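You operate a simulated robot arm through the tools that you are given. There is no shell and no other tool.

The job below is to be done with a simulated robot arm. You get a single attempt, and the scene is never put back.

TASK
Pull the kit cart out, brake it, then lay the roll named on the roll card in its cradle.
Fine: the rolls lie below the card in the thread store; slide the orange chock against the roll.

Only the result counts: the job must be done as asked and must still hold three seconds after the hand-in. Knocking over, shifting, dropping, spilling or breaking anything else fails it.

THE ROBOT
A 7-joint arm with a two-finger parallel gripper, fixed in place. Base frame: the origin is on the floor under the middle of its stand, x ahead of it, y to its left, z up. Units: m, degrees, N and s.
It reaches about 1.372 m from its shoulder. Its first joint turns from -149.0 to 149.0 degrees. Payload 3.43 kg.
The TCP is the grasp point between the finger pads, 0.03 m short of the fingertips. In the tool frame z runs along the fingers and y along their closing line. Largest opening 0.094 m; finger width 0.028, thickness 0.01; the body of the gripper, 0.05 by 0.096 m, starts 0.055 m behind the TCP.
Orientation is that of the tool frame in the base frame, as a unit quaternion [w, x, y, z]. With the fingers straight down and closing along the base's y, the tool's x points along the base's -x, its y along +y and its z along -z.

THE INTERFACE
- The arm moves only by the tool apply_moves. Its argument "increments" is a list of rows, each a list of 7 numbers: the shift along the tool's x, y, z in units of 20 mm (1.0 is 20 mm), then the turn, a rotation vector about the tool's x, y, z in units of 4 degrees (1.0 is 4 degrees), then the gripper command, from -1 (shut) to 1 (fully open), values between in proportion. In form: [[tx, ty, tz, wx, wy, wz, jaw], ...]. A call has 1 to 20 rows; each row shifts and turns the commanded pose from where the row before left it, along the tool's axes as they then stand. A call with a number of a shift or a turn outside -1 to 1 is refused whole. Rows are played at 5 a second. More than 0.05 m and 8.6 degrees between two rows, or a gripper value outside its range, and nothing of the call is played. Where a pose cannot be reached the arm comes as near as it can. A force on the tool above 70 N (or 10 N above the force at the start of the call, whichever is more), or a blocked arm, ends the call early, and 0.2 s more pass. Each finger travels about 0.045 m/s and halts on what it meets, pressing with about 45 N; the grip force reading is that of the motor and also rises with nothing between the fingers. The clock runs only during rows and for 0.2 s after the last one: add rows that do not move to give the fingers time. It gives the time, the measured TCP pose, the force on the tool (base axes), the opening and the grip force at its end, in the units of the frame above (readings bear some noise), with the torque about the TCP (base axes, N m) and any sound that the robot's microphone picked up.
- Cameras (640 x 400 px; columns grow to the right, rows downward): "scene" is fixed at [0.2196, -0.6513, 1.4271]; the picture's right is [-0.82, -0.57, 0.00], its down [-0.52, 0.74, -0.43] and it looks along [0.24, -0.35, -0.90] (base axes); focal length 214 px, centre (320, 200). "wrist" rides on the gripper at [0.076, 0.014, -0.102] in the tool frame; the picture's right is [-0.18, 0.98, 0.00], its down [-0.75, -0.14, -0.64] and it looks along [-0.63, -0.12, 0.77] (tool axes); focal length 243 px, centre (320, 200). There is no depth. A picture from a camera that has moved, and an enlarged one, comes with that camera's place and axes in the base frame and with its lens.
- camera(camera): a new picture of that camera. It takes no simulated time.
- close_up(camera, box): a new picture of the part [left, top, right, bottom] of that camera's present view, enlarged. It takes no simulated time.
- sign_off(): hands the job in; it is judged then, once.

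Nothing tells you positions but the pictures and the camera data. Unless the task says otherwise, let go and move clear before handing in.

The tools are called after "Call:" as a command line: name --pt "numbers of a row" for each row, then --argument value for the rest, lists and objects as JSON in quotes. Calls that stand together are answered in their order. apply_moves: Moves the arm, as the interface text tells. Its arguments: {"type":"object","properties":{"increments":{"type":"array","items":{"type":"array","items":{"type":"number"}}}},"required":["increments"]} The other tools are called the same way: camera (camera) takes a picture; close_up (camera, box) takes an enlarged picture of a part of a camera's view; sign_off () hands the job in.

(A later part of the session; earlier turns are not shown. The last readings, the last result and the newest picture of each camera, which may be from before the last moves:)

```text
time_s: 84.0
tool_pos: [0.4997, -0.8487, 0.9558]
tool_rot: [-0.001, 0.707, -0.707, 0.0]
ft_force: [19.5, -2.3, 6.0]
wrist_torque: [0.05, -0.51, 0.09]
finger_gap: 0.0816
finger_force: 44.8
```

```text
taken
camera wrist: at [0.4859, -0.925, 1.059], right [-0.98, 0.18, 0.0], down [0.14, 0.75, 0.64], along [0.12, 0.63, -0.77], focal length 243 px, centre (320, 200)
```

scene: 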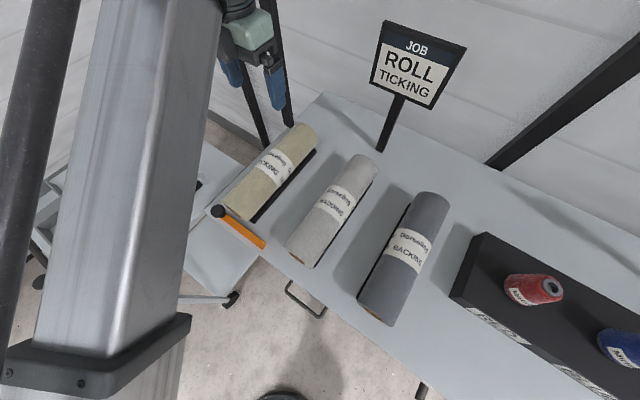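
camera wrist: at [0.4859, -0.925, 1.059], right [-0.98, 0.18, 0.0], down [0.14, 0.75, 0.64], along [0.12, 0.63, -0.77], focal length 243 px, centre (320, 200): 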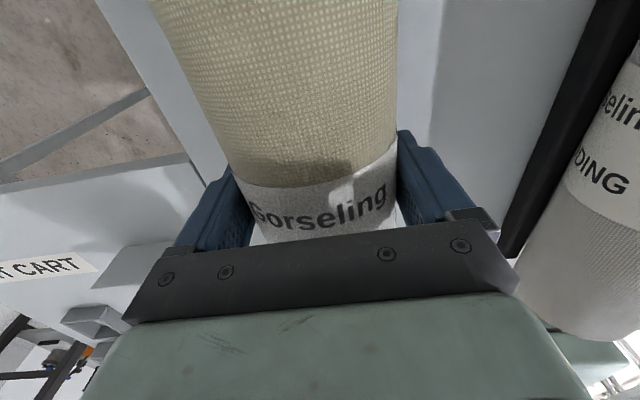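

Gripped at 81.6 mm. I'll lift slowly and check the load.

Call:
apply_moves --pt "0 -0.04 -0.15 0 0 0 -1" --pt "0 0 -0.25 0 0 0 -1" --pt "0 0 -0.25 0 0 0 -1" --pt "0 0 -0.25 0 0 0 -1" --pt "0 0 -0.25 0 0 0 -1" --pt "0 0 0 0 0 0 -1"

Call:
camera --camera "wrist"

Call:
close_up --camera "scene" --box '[180, 40, 380, 260]'

```text
time_s: 85.4
tool_pos: [0.4997, -0.8497, 0.9813]
tool_rot: [0.0, -0.706, 0.708, 0.001]
ft_force: [0.5, -0.1, -5.2]
wrist_torque: [-0.03, 0.02, 0.01]
finger_gap: 0.0815
finger_force: 45.4
```

```text
taken
camera wrist: at [0.4856, -0.9253, 1.0822], right [-0.98, 0.19, 0.0], down [0.14, 0.75, 0.64], along [0.12, 0.63, -0.77], focal length 243 px, centre (320, 200)
```

wrist: 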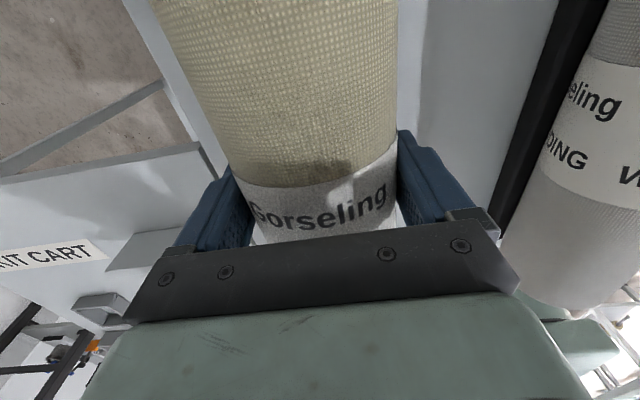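

```text
1.82 times, centred on (280, 150) of scene
camera zoom: at [0.2196, -0.6513, 1.4271], right [-0.82, -0.57, 0.0], down [-0.52, 0.74, -0.43], along [0.24, -0.35, -0.9], focal length 390 px, centre (393, 291)
```

zoom: 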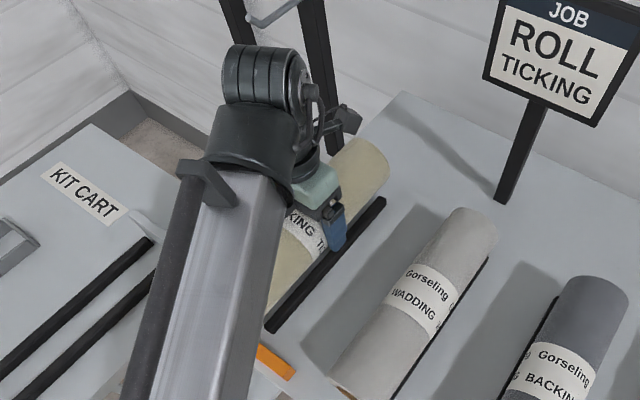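

The roll is free, about 0.5 kg and balanced. I'll lift it well clear and bring it toward +y away from the posts.

Call:
apply_moves --pt "0 0 -0.5 0 0 0 -1" --pt "0 0 -0.8 0 0 0 -1" --pt "0 0 -1 0 0 0 -1" --pt "0 0 -1 0 0 0 -1" --pt "0 0 -1 0 0 0 -1" --pt "0 0 -1 0 0 0 -1" --pt "-0.5 0 -0.5 0 0 0 -1" --pt "-0.8 0 0 0 0 0 -1" --pt "-1 0 0 0 0 0 -1" --pt "-1 0 0 0 0 0 -1" --pt "-1 0 0 0 0 0 -1" --pt "-1 -0.3 0 0 0 0 -1" --pt "-1 -0.6 0 0 0 0 -1" --pt "-0.8 -0.8 0 0 0 0 -1" --pt "-0.8 -0.8 0 0 0 0 -1" --pt "-0.4 -0.4 0 0 0 0 -1" --pt "0 0 0 0 0 0 -1"

Call:
camera --camera "scene"

Call:
camera --camera "wrist"

```text
time_s: 89.0
tool_pos: [0.558, -0.6839, 1.0968]
tool_rot: [0.0, -0.706, 0.708, 0.0]
ft_force: [-0.9, -0.6, -5.4]
wrist_torque: [-0.06, 0.0, -0.02]
finger_gap: 0.0815
finger_force: 45.1
```

```text
taken
```

scene: 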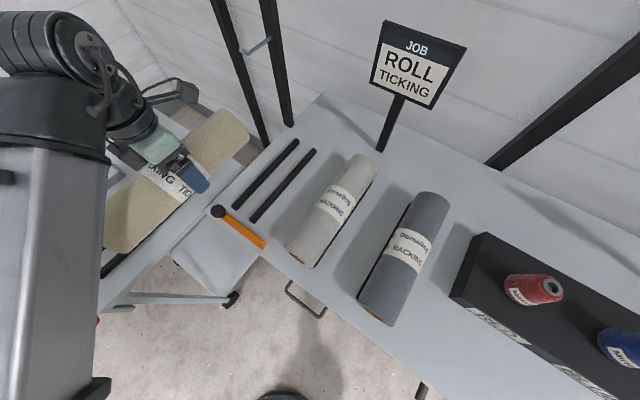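

```text
taken
camera wrist: at [0.5436, -0.7591, 1.1975], right [-0.98, 0.19, 0.0], down [0.14, 0.75, 0.64], along [0.12, 0.63, -0.77], focal length 243 px, centre (320, 200)
```

wrist: 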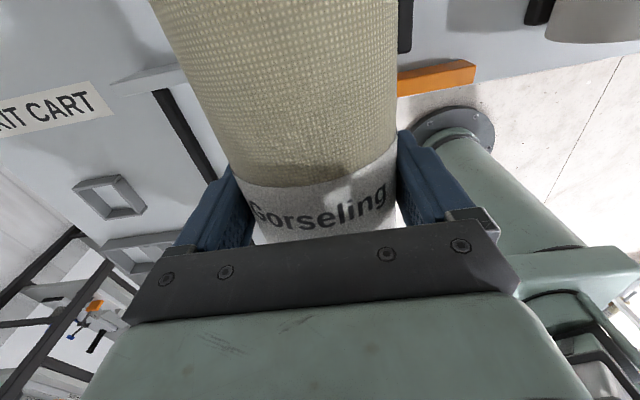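

Now both bench rails are exposed; I'll measure them in the scene camera so I can carry the same calibration to the cart's rails.

Call:
close_up --camera "scene" --box '[200, 110, 340, 250]'

Call:
close_up --camera "wrist" --box '[60, 40, 240, 220]'

Call:
close_up --camera "scene" --box '[80, 100, 260, 340]'

```text
2.86 times, centred on (270, 180) of scene
camera zoom: at [0.2196, -0.6513, 1.4271], right [-0.82, -0.57, 0.0], down [-0.52, 0.74, -0.43], along [0.24, -0.35, -0.9], focal length 613 px, centre (463, 257)
```

zoom: 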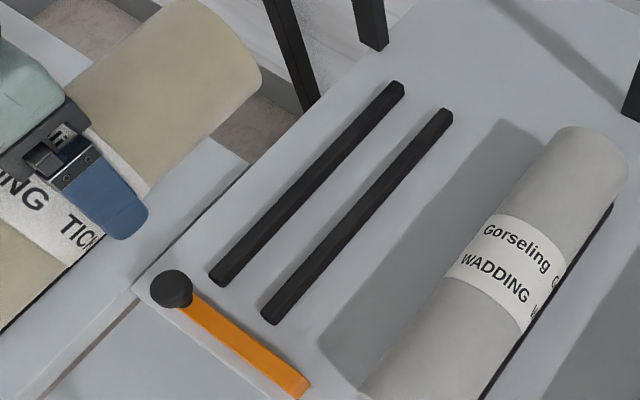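

```text
2.22 times, centred on (150, 130) of wrist
camera zoom: at [0.5436, -0.7591, 1.1975], right [-0.98, 0.19, 0.0], down [0.14, 0.75, 0.64], along [0.12, 0.63, -0.77], focal length 539 px, centre (698, 356)
```

zoom: 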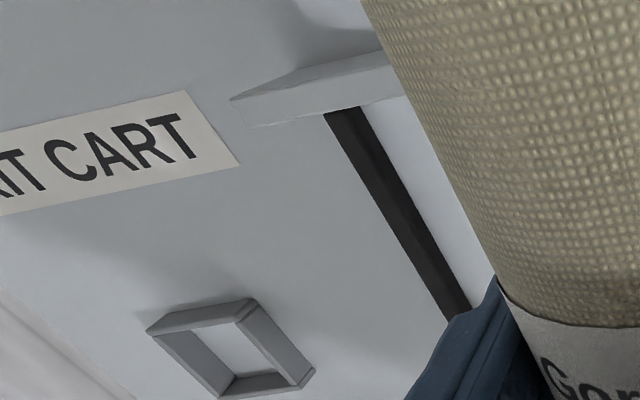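

```text
1.67 times, centred on (170, 220) of scene
camera zoom: at [0.2196, -0.6513, 1.4271], right [-0.82, -0.57, 0.0], down [-0.52, 0.74, -0.43], along [0.24, -0.35, -0.9], focal length 358 px, centre (570, 167)
```

zoom: 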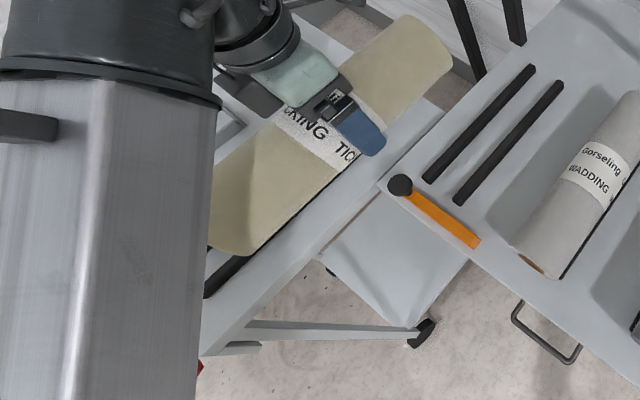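

The bench rails calibrate nicely (roll axis sits ~37 mm above visible rail height). To fix the cart cradle's x and height accurately, I'll carry the roll across above the cart and look from the other side.

Call:
apply_moves --pt "-0.15 -0.4 0 0 0 0 -1" --pt "-0.25 -0.8 0 0 0 0 -1" --pt "-0.25 -1 0 0 0 0 -1" --pt "-0.25 -1 0 0 0 0 -1" --pt "-0.25 -1 0 0 0 0 -1" --pt "-0.25 -1 0 0 0 0 -1" --pt "-0.25 -1 0 0 0 0 -1" --pt "-0.25 -1 0 0 0 0 -1" --pt "-0.25 -1 0 0 0 0 -1" --pt "-0.25 -1 0 0 0 0 -1" --pt "-0.25 -1 0 0 0 0 -1" --pt "-0.25 -1 0 0 0 0 -1" --pt "-0.25 -1 0 0 0 0 -1" --pt "-0.25 -1 0 0 0 0 -1" --pt "-0.25 -1 0 0 0 0 -1" --pt "-0.25 -0.8 0 0 0 0 -1" --pt "-0.25 -0.8 0 0 0 0 -1" --pt "-0.1 -0.4 0 0 0 0 -1" --pt "0 0 0 0 0 0 -1"

Call:
camera --camera "wrist"

Call:
camera --camera "scene"

```text
time_s: 93.0
tool_pos: [0.8817, -0.6011, 1.0968]
tool_rot: [0.001, -0.706, 0.708, 0.001]
ft_force: [0.4, 0.2, -5.3]
wrist_torque: [-0.03, -0.02, 0.01]
finger_gap: 0.0815
finger_force: 44.9
```

```text
taken
camera wrist: at [0.8681, -0.6764, 1.1979], right [-0.98, 0.19, 0.0], down [0.14, 0.75, 0.64], along [0.12, 0.63, -0.77], focal length 243 px, centre (320, 200)
```

wrist: 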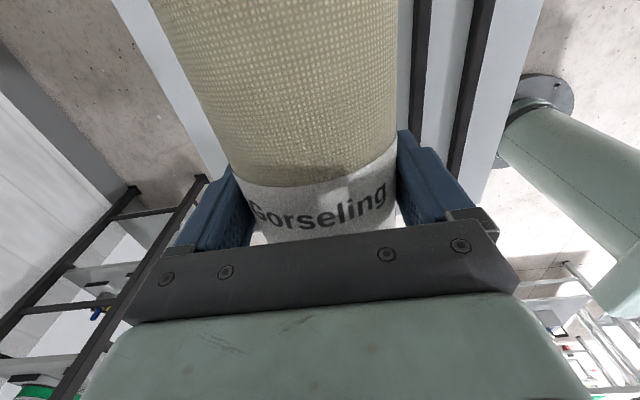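

```text
taken
```

scene: 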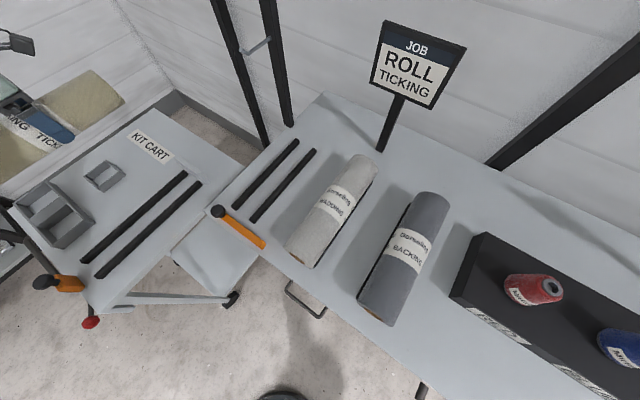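

Both cradle rails are now visible past the roll. I'll enlarge them.

Call:
close_up --camera "wrist" --box '[390, 0, 550, 200]'

Call:
close_up --camera "scene" --box '[30, 150, 230, 330]'

```text
2.00 times, centred on (470, 100) of wrist
camera zoom: at [0.8681, -0.6764, 1.1979], right [-0.98, 0.19, 0.0], down [0.14, 0.75, 0.64], along [0.12, 0.63, -0.77], focal length 485 px, centre (20, 400)
```

zoom: 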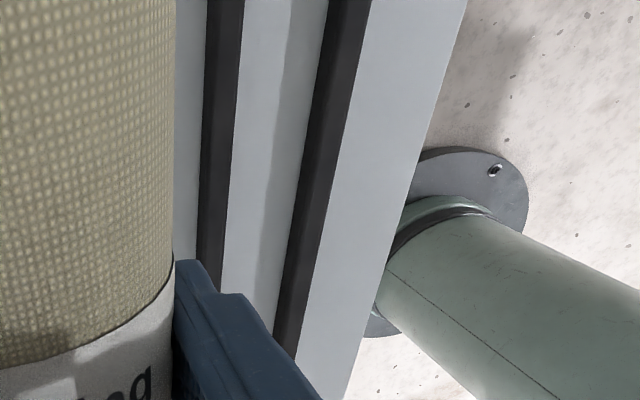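

```text
2.22 times, centred on (130, 240) of scene
camera zoom: at [0.2196, -0.6513, 1.4271], right [-0.82, -0.57, 0.0], down [-0.52, 0.74, -0.43], along [0.24, -0.35, -0.9], focal length 477 px, centre (742, 111)
```

zoom: 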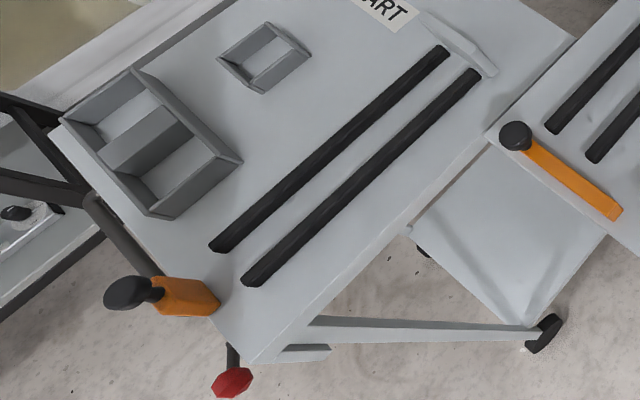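

Cradle centre comes out at x≈0.7315, with rails about 40 mm lower than the bench's, so the seated TCP height should be ≈0.916. I'll move above it and lower part-way.

Call:
apply_moves --pt "-0.2 0.4 0 0 0 0 -1" --pt "-0.35 0.9 0 0 0 0 -1" --pt "-0.38 1 0 0 0 0 -1" --pt "-0.38 1 0 0 0 0 -1" --pt "-0.38 1 0 0 0 0 -1" --pt "-0.38 1 0 0 0 0 -1" --pt "-0.38 1 0 0 0 0 -1" --pt "-0.38 0.8 0 0 0 0 -1" --pt "-0.22 0.41 0 0 0 0 -1" --pt "0 0 0 0 0 0 -1"

Call:
camera --camera "scene"

Call:
camera --camera "wrist"

```text
time_s: 95.2
tool_pos: [0.7306, -0.5358, 1.0967]
tool_rot: [0.001, -0.706, 0.708, 0.001]
ft_force: [-0.5, 0.1, -5.0]
wrist_torque: [-0.03, 0.01, 0.0]
finger_gap: 0.0815
finger_force: 44.6
```

```text
taken
```

scene: 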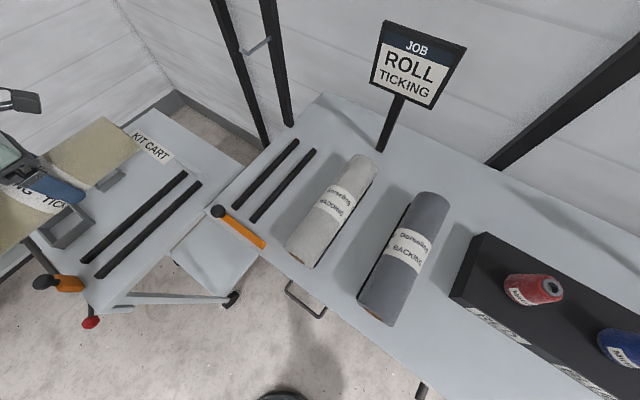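

```text
taken
camera wrist: at [0.7165, -0.613, 1.198], right [-0.98, 0.19, 0.0], down [0.14, 0.75, 0.64], along [0.12, 0.63, -0.77], focal length 243 px, centre (320, 200)
```

wrist: 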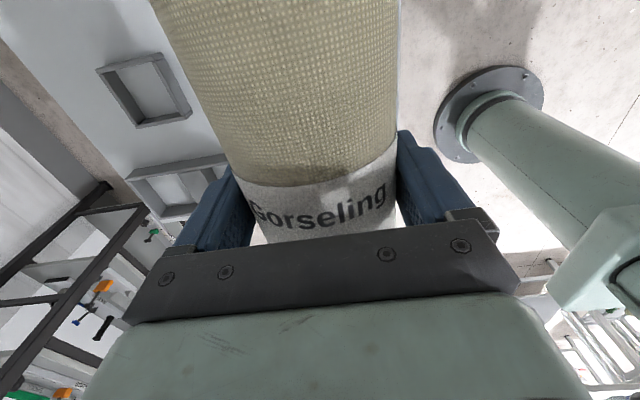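

Call:
apply_moves --pt "0.2 -0.05 0.5 0 0 0 -1" --pt "0 0 0.9 0 0 0 -1" --pt "0 0 1 0 0 0 -1" --pt "0 0 1 0 0 0 -1" --pt "0 0 1 0 0 0 -1" --pt "0 0 0.9 0 0 0 -1" --pt "0 0 0.6 0 0 0 -1" --pt "0 0 0.4 0 0 0 -1" --pt "0 0 0 0 0 0 -1"

Call:
camera --camera "scene"

Call:
close_up --camera "scene" --box '[0, 120, 240, 340]'

```text
time_s: 97.2
tool_pos: [0.7315, -0.5416, 0.9717]
tool_rot: [0.0, -0.707, 0.708, 0.001]
ft_force: [-0.4, -0.2, -5.1]
wrist_torque: [-0.04, 0.03, 0.0]
finger_gap: 0.0812
finger_force: 44.8
```

```text
taken
```

scene: 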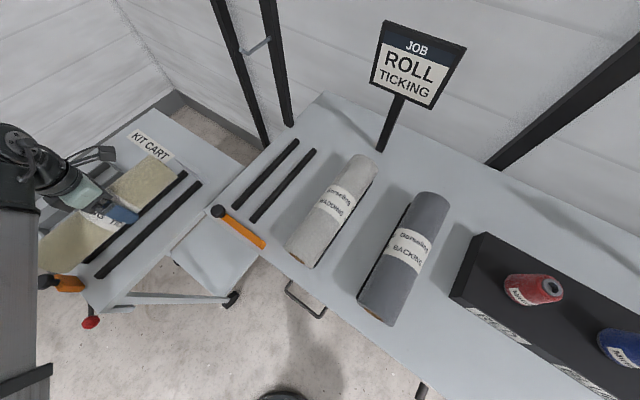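

```text
1.82 times, centred on (120, 230) of scene
camera zoom: at [0.2196, -0.6513, 1.4271], right [-0.82, -0.57, 0.0], down [-0.52, 0.74, -0.43], along [0.24, -0.35, -0.9], focal length 390 px, centre (684, 146)
```

zoom: 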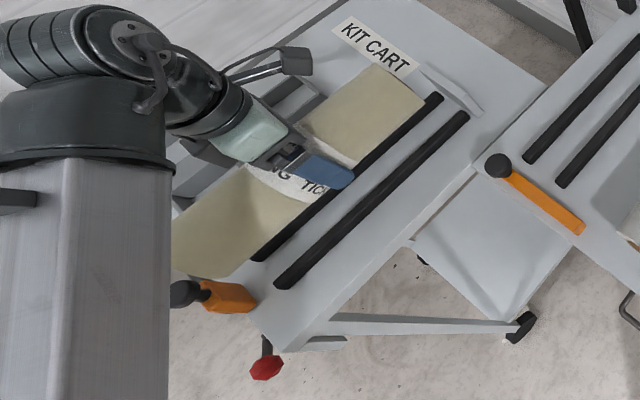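

The roll hovers over the cradle. I'll zoom in to check its ends against the end stop and rails before lowering.

Call:
close_up --camera "scene" --box '[30, 140, 190, 300]'

Call:
close_up --camera "scene" --box '[110, 130, 210, 230]'

```text
2.50 times, centred on (110, 220) of scene
camera zoom: at [0.2196, -0.6513, 1.4271], right [-0.82, -0.57, 0.0], down [-0.52, 0.74, -0.43], along [0.24, -0.35, -0.9], focal length 536 px, centre (845, 150)
```

zoom: 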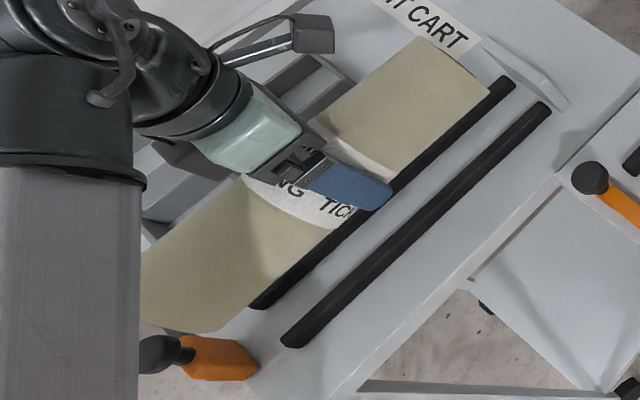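

```text
4.00 times, centred on (160, 180) of scene
camera zoom: at [0.2196, -0.6513, 1.4271], right [-0.82, -0.57, 0.0], down [-0.52, 0.74, -0.43], along [0.24, -0.35, -0.9], focal length 858 px, centre (960, 280)
```

zoom: 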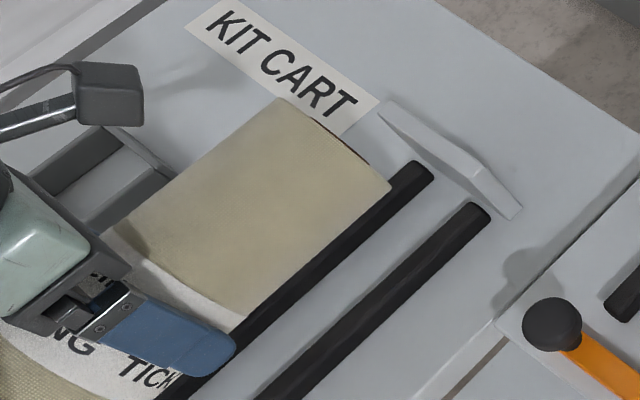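

Roll spans y≈-0.682…-0.390 now; rails span -0.7125…-0.387. I'll shift it 14 mm toward -y to centre it on the rails, then lower slowly until contact.

Call:
apply_moves --pt "0.4 0 0.4 0 0 0 -1" --pt "0.32 0 0.5 0 0 0 -1" --pt "0 0 0.5 0 0 0 -1" --pt "0 0 0.4 0 0 0 -1" --pt "0 0 0.2 0 0 0 -1" --pt "0 0 0 0 0 0 -1"

Call:
close_up --camera "scene" --box '[30, 140, 190, 300]'

```text
time_s: 98.6
tool_pos: [0.7329, -0.5547, 0.9301]
tool_rot: [0.001, -0.706, 0.708, 0.001]
ft_force: [-0.1, 0.3, -4.3]
wrist_torque: [-0.01, 0.0, 0.01]
finger_gap: 0.0813
finger_force: 45.2
```

```text
2.50 times, centred on (110, 220) of scene
camera zoom: at [0.2196, -0.6513, 1.4271], right [-0.82, -0.57, 0.0], down [-0.52, 0.74, -0.43], along [0.24, -0.35, -0.9], focal length 536 px, centre (845, 150)
```

zoom: 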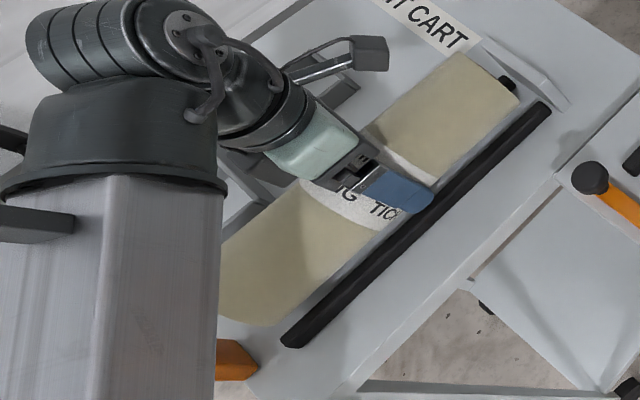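

Call:
apply_moves --pt "0 0 0.1 0 0 0 -1" --pt "0 0 0.1 0 0 0 -1" --pt "0 0 0.1 0 0 0 -1" --pt "0 0 0.1 0 0 0 -1" --pt "0 0 0 0 0 0 -1"

Call:
apply_moves --pt "0 0 0.1 0 0 0 -1" --pt "0 0 0.1 0 0 0 -1" --pt "0 0 0 0 0 0 -1"

```text
time_s: 99.8
tool_pos: [0.7318, -0.5552, 0.9231]
tool_rot: [0.0, -0.706, 0.708, 0.0]
ft_force: [0.2, 0.6, -4.1]
wrist_torque: [-0.02, 0.0, -0.01]
finger_gap: 0.0813
finger_force: 44.9
```

```text
time_s: 100.6
tool_pos: [0.7314, -0.5555, 0.9191]
tool_rot: [0.001, -0.707, 0.707, 0.001]
ft_force: [-2.3, -0.1, 5.1]
wrist_torque: [1.17, -0.16, 0.25]
finger_gap: 0.0812
finger_force: 45.5
```

Contact starts near the near end at z≈0.919 (force changed by ~10 N). I'll ease down a little more in half-millimetre steps.

Call:
apply_moves --pt "0 0 0.04 0 0 0 -1" --pt "0 0 0 0 0 0 -1"

Call:
close_up --camera "scene" --box '[30, 140, 190, 300]'

Call:
camera --camera "wrist"

```text
time_s: 101.2
tool_pos: [0.7329, -0.5562, 0.9195]
tool_rot: [0.001, -0.707, 0.708, 0.001]
ft_force: [-4.7, 2.3, 13.2]
wrist_torque: [0.16, -0.22, 0.25]
finger_gap: 0.0812
finger_force: 45.0
```

```text
2.50 times, centred on (110, 220) of scene
camera zoom: at [0.2196, -0.6513, 1.4271], right [-0.82, -0.57, 0.0], down [-0.52, 0.74, -0.43], along [0.24, -0.35, -0.9], focal length 536 px, centre (845, 150)
```

zoom: 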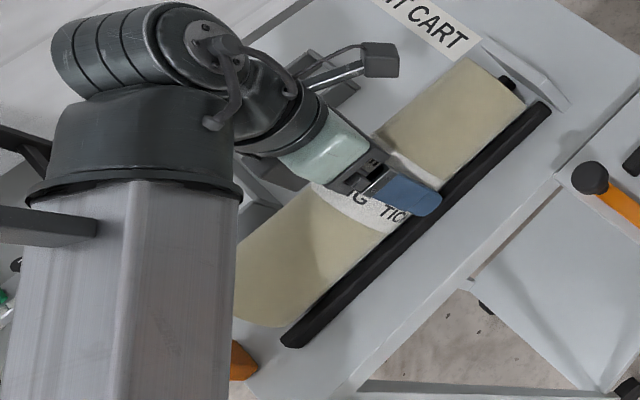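

```text
taken
camera wrist: at [0.7178, -0.6316, 1.0208], right [-0.98, 0.19, 0.0], down [0.14, 0.75, 0.64], along [0.12, 0.63, -0.77], focal length 243 px, centre (320, 200)
```

wrist: 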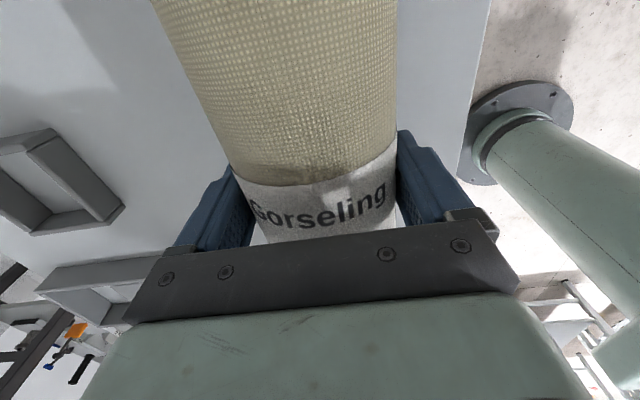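

Both ends now bear evenly on the rails and the lateral force is small, so the roll is seated. I'll relieve the press and open the fingers.

Call:
apply_moves --pt "0 0 -0.03 0 0 0 -1" --pt "0 0 0 0 0 0 -0.2" --pt "0 0 0 0 0 0 0.76" --pt "0 0 0 0 0 0 0.85" --pt "0 0 0 0 0 0 1" --pt "0 0 0 0 0 0 1"

Call:
close_up --camera "scene" --box '[30, 140, 190, 300]'

Call:
camera --camera "wrist"

```text
time_s: 102.6
tool_pos: [0.7331, -0.5558, 0.9196]
tool_rot: [-0.001, 0.707, -0.707, 0.0]
ft_force: [-0.1, 0.9, -0.5]
wrist_torque: [0.01, 0.01, 0.04]
finger_gap: 0.0942
finger_force: 0.1
```

```text
2.50 times, centred on (110, 220) of scene
camera zoom: at [0.2196, -0.6513, 1.4271], right [-0.82, -0.57, 0.0], down [-0.52, 0.74, -0.43], along [0.24, -0.35, -0.9], focal length 536 px, centre (845, 150)
```

zoom: 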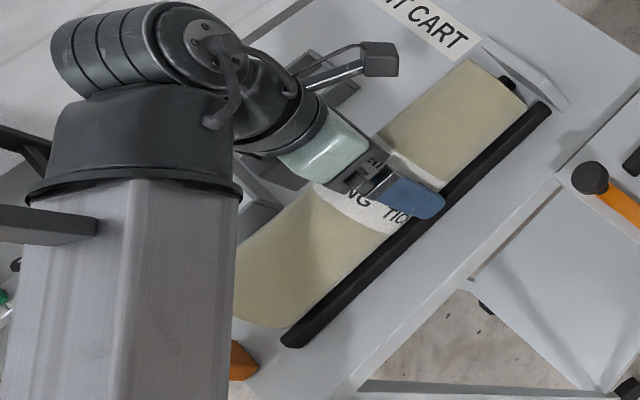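

```text
taken
camera wrist: at [0.7186, -0.6318, 1.0209], right [-0.98, 0.19, 0.0], down [0.14, 0.75, 0.64], along [0.12, 0.63, -0.77], focal length 243 px, centre (320, 200)
```

wrist: 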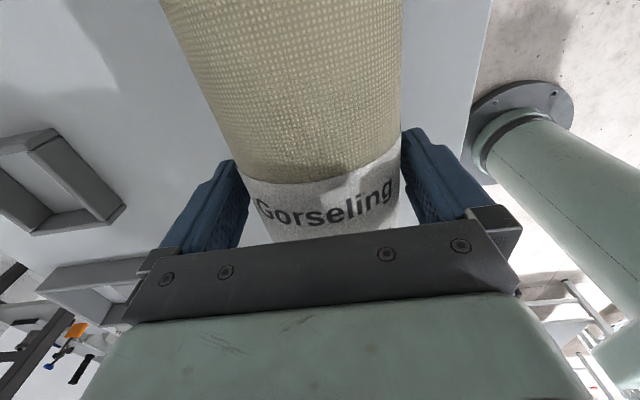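

Released; the roll settled about 3 mm toward -x, so I'll recentre the hand and rise straight up.

Call:
apply_moves --pt "0 0.15 0 0 0 0 1" --pt "0 0 -0.25 0 0 0 1" --pt "0 0 -0.5 0 0 0 1" --pt "0 0 -0.75 0 0 0 1" --pt "0 0 -1 0 0 0 1" --pt "0 0 -1 0 0 0 1" --pt "0 0 -1 0 0 0 1" --pt "0 0 -1 0 0 0 1" --pt "0 0 -1 0 0 0 1" --pt "0 0 -1 0 0 0 1" --pt "0 0 -1 0 0 0 1" --pt "0 0 0 0 0 0 1"

Call:
camera --camera "scene"

Call:
camera --camera "wrist"

```text
time_s: 105.2
tool_pos: [0.7302, -0.5552, 1.0851]
tool_rot: [0.001, -0.706, 0.708, 0.001]
ft_force: [0.8, -0.5, 0.3]
wrist_torque: [0.01, 0.02, 0.0]
finger_gap: 0.0943
finger_force: 0.0
```

```text
taken
```

scene: 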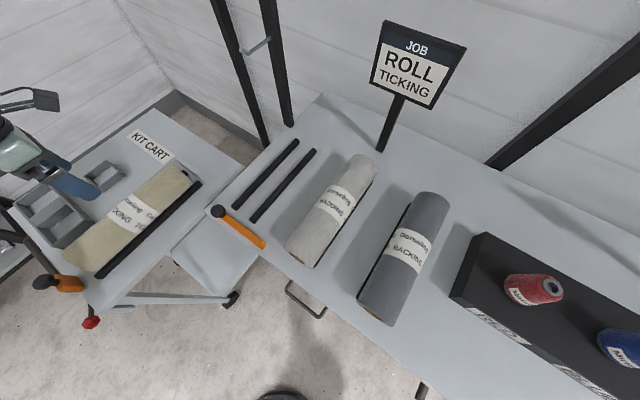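

```text
taken
camera wrist: at [0.7161, -0.6305, 1.1883], right [-0.98, 0.19, 0.0], down [0.14, 0.75, 0.64], along [0.12, 0.63, -0.77], focal length 243 px, centre (320, 200)
```

wrist: 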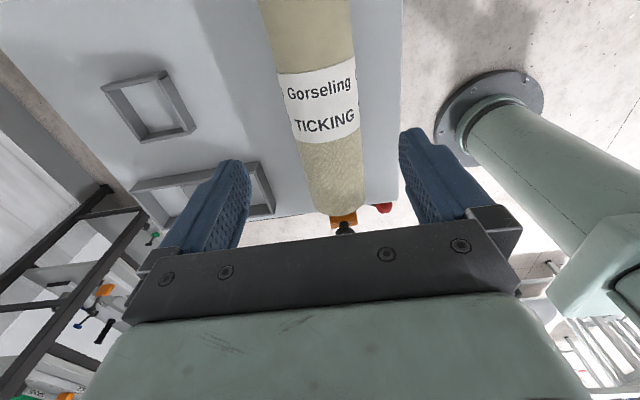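

Call:
close_up --camera "scene" --box '[10, 150, 230, 340]'

Call:
close_up --camera "scene" --box '[20, 230, 130, 340]'

Call:
close_up --camera "wrist" --box '[250, 120, 410, 250]'

```text
2.11 times, centred on (120, 245) of scene
camera zoom: at [0.2196, -0.6513, 1.4271], right [-0.82, -0.57, 0.0], down [-0.52, 0.74, -0.43], along [0.24, -0.35, -0.9], focal length 452 px, centre (741, 105)
```

zoom: 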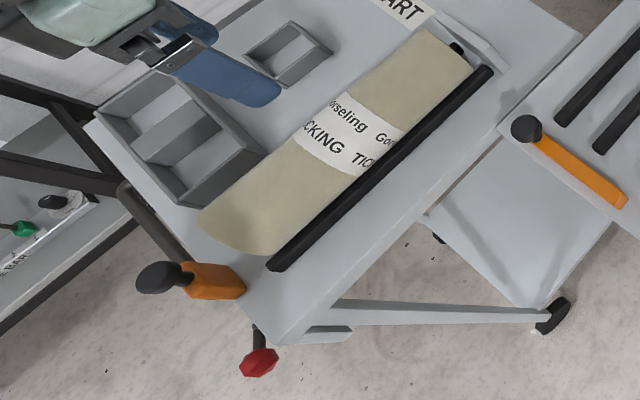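

```text
3.64 times, centred on (75, 285) of scene
camera zoom: at [0.2196, -0.6513, 1.4271], right [-0.82, -0.57, 0.0], down [-0.52, 0.74, -0.43], along [0.24, -0.35, -0.9], focal length 780 px, centre (1211, -109)
```

zoom: 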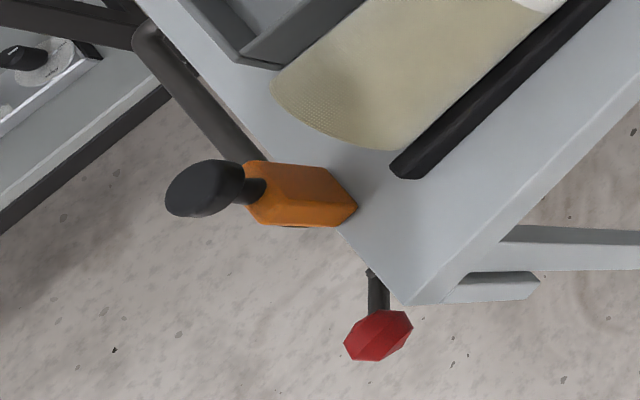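

```text
3.08 times, centred on (330, 185) of wrist
camera zoom: at [0.7161, -0.6305, 1.1883], right [-0.98, 0.19, 0.0], down [0.14, 0.75, 0.64], along [0.12, 0.63, -0.77], focal length 746 px, centre (289, 246)
```

zoom: 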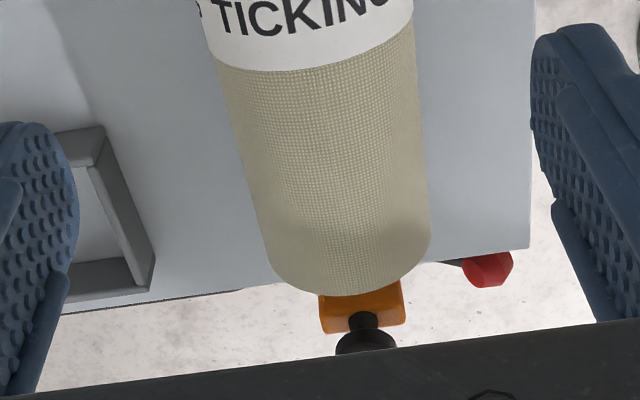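

The roll is lying in the cradle. Next is the chock: block around (0.734, -0.34), back face near y≈-0.35, with the roll's near end near y≈-0.405. I'll close the fingers and move to the front (+y) side of the chock, staying high.

Call:
apply_moves --pt "-0.5 0 0 0 0 0 -1" --pt "-1 0 0 0 0 0 -1" --pt "-1 0 0 0 0 0 -1" --pt "-1 0 0 0 0 0 -1" --pt "-1 0 0 0 0 0 -1" --pt "-1 0 0 0 0 0 -1" --pt "-1 0 0 0 0 0 -1" --pt "-1 0 0 0 0 0 -1" --pt "-1 0 0 0 0 0 -1" --pt "-1 0 0 0 0 0 -1" --pt "-1 0 0 0 0 0 -1" --pt "-1 0 0 0 0 0 -1" --pt "-1 0 0 0 0 0 -1" --pt "-1 0 0 0 0 0 -1" --pt "-0.75 0 0 0 0 0 -1" --pt "0 0 0 0 0 0 -1"

Call:
camera --camera "wrist"

Call:
camera --camera "scene"

```text
time_s: 108.6
tool_pos: [0.7289, -0.2714, 1.0906]
tool_rot: [0.001, -0.707, 0.707, 0.001]
ft_force: [-0.2, -0.5, 0.2]
wrist_torque: [-0.01, -0.05, 0.01]
finger_gap: 0.0
finger_force: 33.2
```

```text
taken
camera wrist: at [0.7156, -0.3473, 1.1927], right [-0.98, 0.19, 0.0], down [0.14, 0.75, 0.64], along [0.12, 0.63, -0.77], focal length 243 px, centre (320, 200)
```

wrist: 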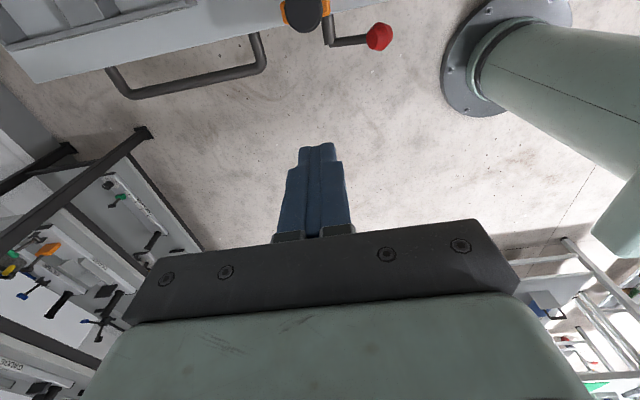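

```text
taken
```

scene: 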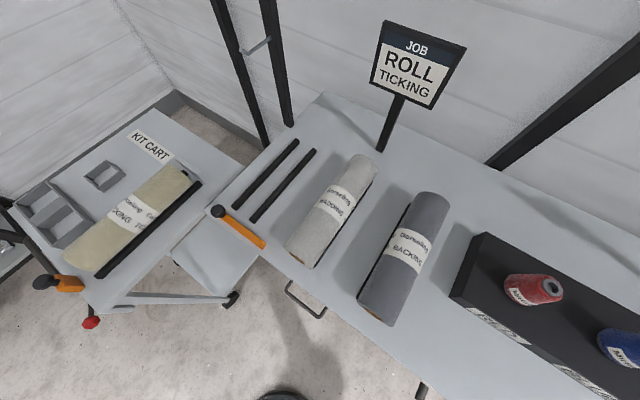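

The chock knob is at about (0.730, -0.340, 0.935), right in line. I'll lower in front of it.

Call:
apply_moves --pt "0 0 0.5 0 0 0 -1" --pt "0 0 1 0 0 0 -1" --pt "0 0 1 0 0 0 -1" --pt "0 0 1 0 0 0 -1" --pt "0 0 1 0 0 0 -1" --pt "0 0 1 0 0 0 -1" --pt "0 0 1 0 0 0 -1" --pt "0 0 1 0 0 0 -1" --pt "0 0 1 0 0 0 -1" --pt "0 0 0.7 0 0 0 -1" --pt "0 0 0 0 0 0 -1"

Call:
camera --camera "wrist"

Call:
close_up --camera "scene" --box '[0, 220, 160, 360]'

```text
time_s: 111.0
tool_pos: [0.7303, -0.2702, 0.9038]
tool_rot: [0.0, -0.706, 0.708, 0.001]
ft_force: [1.0, -1.1, 0.6]
wrist_torque: [0.0, 0.02, -0.02]
finger_gap: 0.0
finger_force: 32.7
```

```text
taken
camera wrist: at [0.7159, -0.3461, 1.0051], right [-0.98, 0.19, 0.0], down [0.14, 0.75, 0.64], along [0.12, 0.63, -0.77], focal length 243 px, centre (320, 200)
```

wrist: 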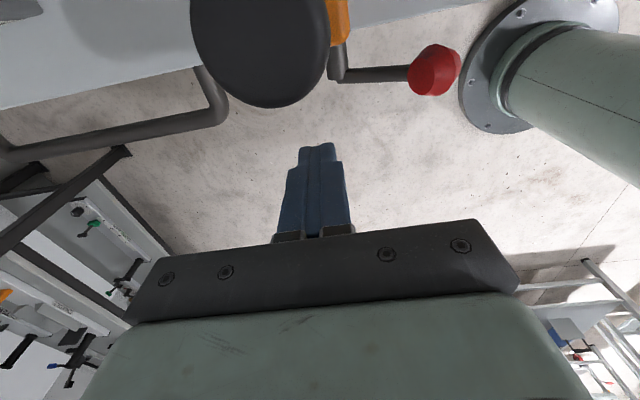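

```text
2.86 times, centred on (80, 290) of scene
camera zoom: at [0.2196, -0.6513, 1.4271], right [-0.82, -0.57, 0.0], down [-0.52, 0.74, -0.43], along [0.24, -0.35, -0.9], focal length 613 px, centre (1006, -57)
```

zoom: 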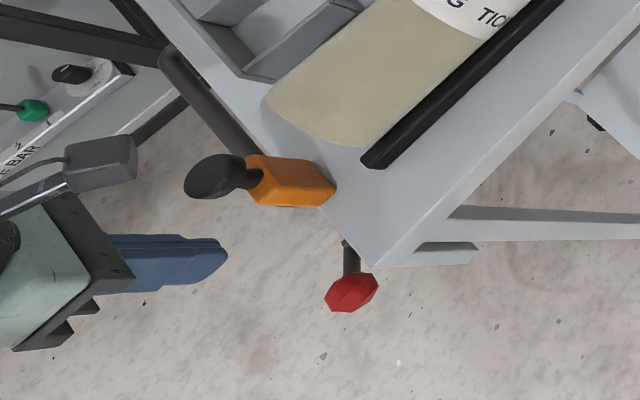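

The hand is in front of the chock with no contact. I'll rise 2 cm for extra clearance to the roll, then approach the knob slowly in -y.

Call:
apply_moves --pt "0 0 -1 0 0 0 -1" --pt "0.7 0 0 0 0 0 -1" --pt "0.7 0 0 0 0 0 -1" --pt "0.2 0 0 0 0 0 -1" --pt "0.15 0 0 0 0 0 -1" --pt "0.15 0 0 0 0 0 -1" --pt "0 0 0 0 0 0 -1"

Call:
close_up --camera "scene" --box '[0, 220, 160, 360]'

Call:
camera --camera "wrist"

```text
time_s: 112.6
tool_pos: [0.7299, -0.3085, 0.9246]
tool_rot: [0.001, -0.706, 0.708, 0.001]
ft_force: [-0.2, 0.7, -0.1]
wrist_torque: [-0.03, 0.03, 0.04]
finger_gap: 0.0003
finger_force: 32.8
```

```text
2.86 times, centred on (80, 290) of scene
camera zoom: at [0.2196, -0.6513, 1.4271], right [-0.82, -0.57, 0.0], down [-0.52, 0.74, -0.43], along [0.24, -0.35, -0.9], focal length 613 px, centre (1006, -57)
```

zoom: 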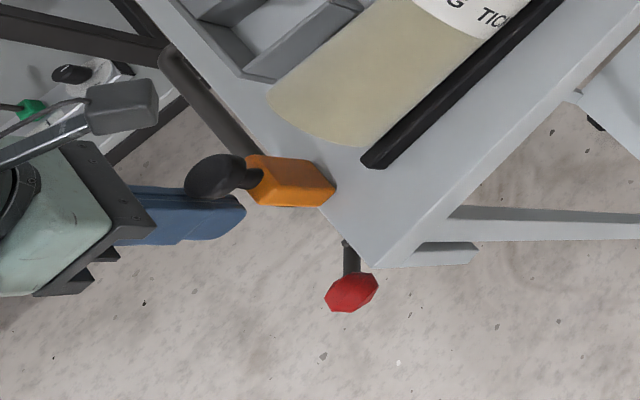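

```text
taken
camera wrist: at [0.7156, -0.3844, 1.0265], right [-0.98, 0.19, 0.0], down [0.14, 0.75, 0.64], along [0.12, 0.63, -0.77], focal length 243 px, centre (320, 200)
```

wrist: 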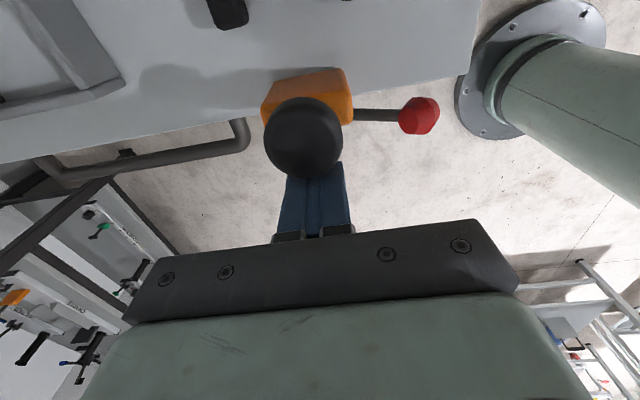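

Just at contact. I'll push in 3–4 mm steps toward the roll.

Call:
apply_moves --pt "0.15 -0.1 0 0 0 0 -1" --pt "0.15 -0.1 0 0 0 0 -1" --pt "0.2 0 0 0 0 0 -1" --pt "0.2 0 0 0 0 0 -1" --pt "0.2 0 0 0 0 0 -1" --pt "0.2 0 0 0 0 0 -1" --pt "0 0 0 0 0 0 -1"

Call:
close_up --camera "scene" --box '[0, 220, 160, 360]'

Call:
camera --camera "wrist"

```text
time_s: 114.2
tool_pos: [0.7329, -0.3308, 0.9254]
tool_rot: [0.001, -0.706, 0.708, 0.001]
ft_force: [-0.9, 0.2, 0.6]
wrist_torque: [0.01, -0.04, 0.01]
finger_gap: 0.0
finger_force: 33.2
```

```text
2.86 times, centred on (80, 290) of scene
camera zoom: at [0.2196, -0.6513, 1.4271], right [-0.82, -0.57, 0.0], down [-0.52, 0.74, -0.43], along [0.24, -0.35, -0.9], focal length 613 px, centre (1006, -57)
```

zoom: 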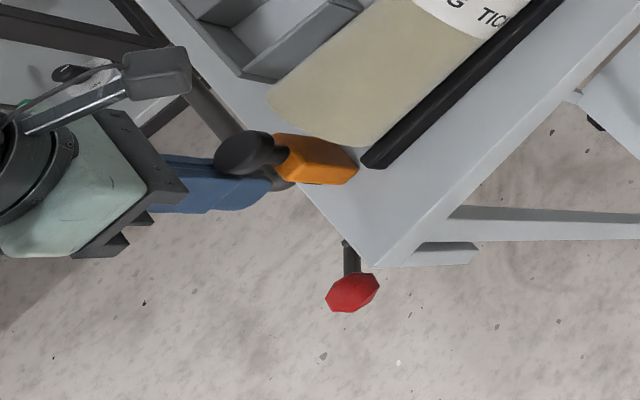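

```text
taken
camera wrist: at [0.7188, -0.4076, 1.0274], right [-0.98, 0.19, 0.0], down [0.14, 0.75, 0.64], along [0.12, 0.63, -0.77], focal length 243 px, centre (320, 200)
```

wrist: 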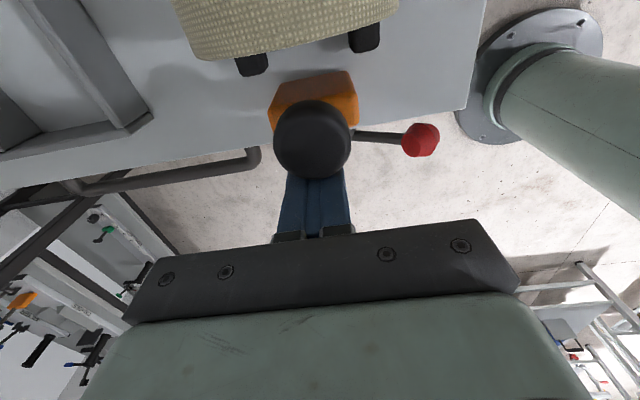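

The chock slides freely. I'll zoom in to see the remaining gap to the roll.

Call:
close_up --camera "wrist" --box '[170, 0, 410, 180]'

Call:
close_up --camera "scene" --box '[40, 230, 110, 290]'

```text
2.22 times, centred on (290, 90) of wrist
camera zoom: at [0.7188, -0.4076, 1.0274], right [-0.98, 0.19, 0.0], down [0.14, 0.75, 0.64], along [0.12, 0.63, -0.77], focal length 539 px, centre (387, 444)
```

zoom: 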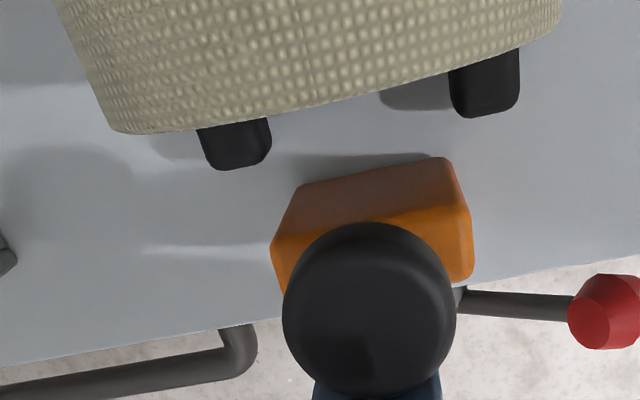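

```text
6.67 times, centred on (75, 260) of scene
camera zoom: at [0.2196, -0.6513, 1.4271], right [-0.82, -0.57, 0.0], down [-0.52, 0.74, -0.43], along [0.24, -0.35, -0.9], focal length 1430 px, centre (1953, -200)
```

zoom: 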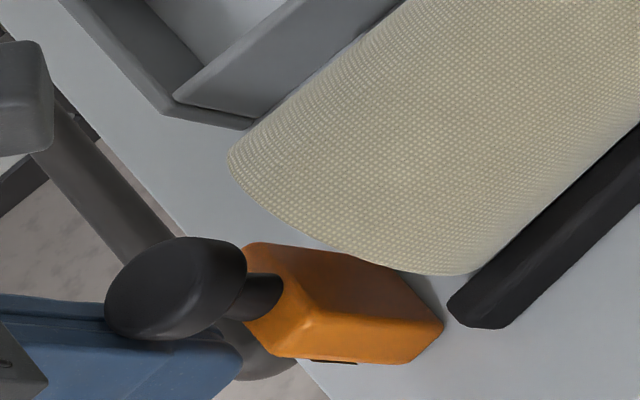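

Gap is about 29 mm and the roll is well centred on the rails. I'll push on in small steps until the chock meets the roll.

Call:
apply_moves --pt "0.2 0 0 0 0 0 -1" --pt "0.2 0 0 0 0 0 -1" --pt "0.2 0 0 0 0 0 -1" --pt "0.2 0 0 0 0 0 -1" --pt "0.2 0 0 0 0 0 -1" --pt "0.15 0 0 0 0 0 -1" --pt "0.1 0 0 0 0 0 -1"

Call:
close_up --camera "wrist" --box '[170, 0, 410, 180]'

Call:
close_up --camera "scene" --box '[40, 220, 120, 290]'

```text
time_s: 115.8
tool_pos: [0.7323, -0.3547, 0.9251]
tool_rot: [-0.002, 0.707, -0.707, 0.0]
ft_force: [-0.1, 4.5, 2.1]
wrist_torque: [-0.11, 0.0, -0.02]
finger_gap: 0.0
finger_force: 33.4
```

```text
2.22 times, centred on (290, 90) of wrist
camera zoom: at [0.7188, -0.431, 1.0263], right [-0.98, 0.18, 0.0], down [0.14, 0.75, 0.64], along [0.12, 0.63, -0.77], focal length 539 px, centre (387, 444)
```

zoom: 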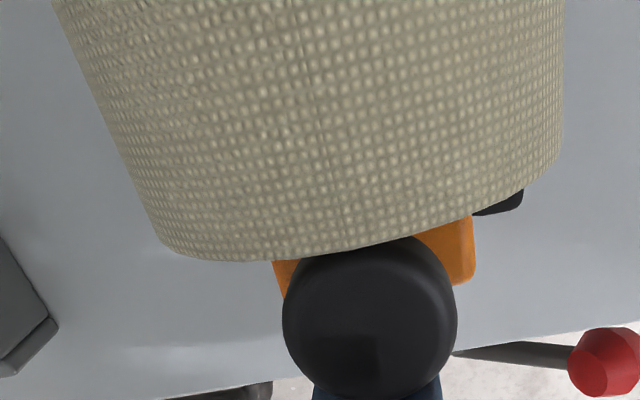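

```text
5.71 times, centred on (80, 255) of scene
camera zoom: at [0.2196, -0.6513, 1.4271], right [-0.82, -0.57, 0.0], down [-0.52, 0.74, -0.43], along [0.24, -0.35, -0.9], focal length 1226 px, centre (1691, -114)
```

zoom: 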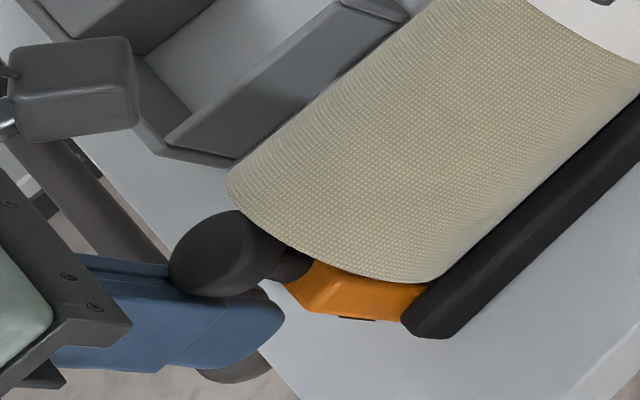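

The force rose to 4.5 N, so the chock has met the roll. I'll press a few millimetres more to make sure it's truly against it.

Call:
apply_moves --pt "0.1 0 0 0 0 0 -1" --pt "0.1 0 0 0 0 0 -1" --pt "0.1 0 0 0 0 0 -1" --pt "0 0 0 0 0 0 -1"

Call:
close_up --camera "wrist" --box '[170, 0, 410, 180]'

Call:
close_up --camera "scene" --box '[40, 220, 120, 290]'

Call:
close_up --camera "scene" --box '[10, 150, 230, 340]'

```text
time_s: 116.8
tool_pos: [0.7316, -0.3623, 0.926]
tool_rot: [0.0, -0.707, 0.708, 0.0]
ft_force: [-1.9, 2.9, -1.5]
wrist_torque: [-0.03, -0.04, -0.01]
finger_gap: 0.0002
finger_force: 32.9
```

```text
2.22 times, centred on (290, 90) of wrist
camera zoom: at [0.7183, -0.4376, 1.0268], right [-0.98, 0.19, 0.0], down [0.14, 0.75, 0.64], along [0.12, 0.63, -0.77], focal length 539 px, centre (387, 444)
```

zoom: 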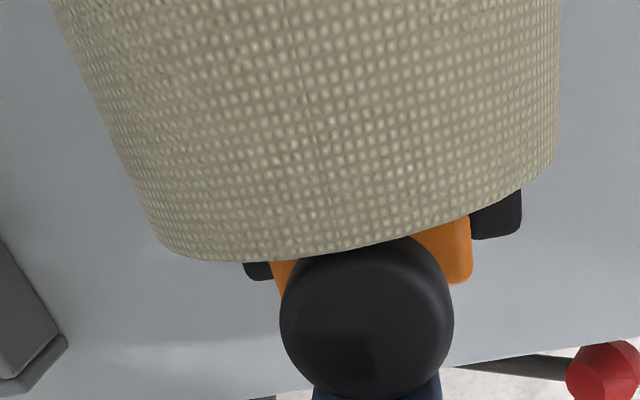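

```text
5.71 times, centred on (80, 255) of scene
camera zoom: at [0.2196, -0.6513, 1.4271], right [-0.82, -0.57, 0.0], down [-0.52, 0.74, -0.43], along [0.24, -0.35, -0.9], focal length 1226 px, centre (1691, -114)
```

zoom: 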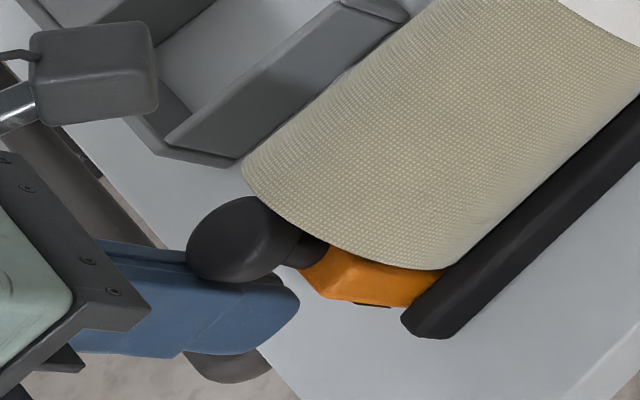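

```text
2.11 times, centred on (120, 245) of scene
camera zoom: at [0.2196, -0.6513, 1.4271], right [-0.82, -0.57, 0.0], down [-0.52, 0.74, -0.43], along [0.24, -0.35, -0.9], focal length 452 px, centre (741, 105)
```

zoom: 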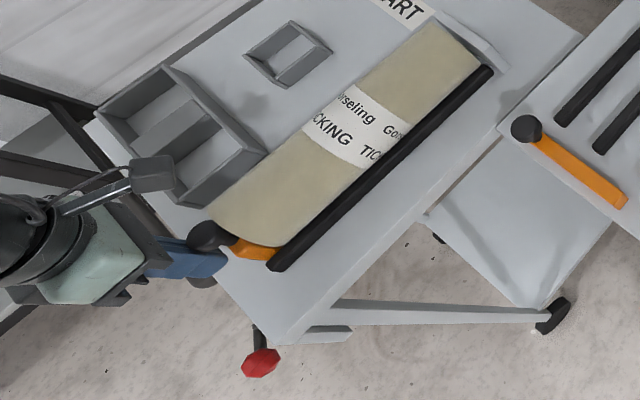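

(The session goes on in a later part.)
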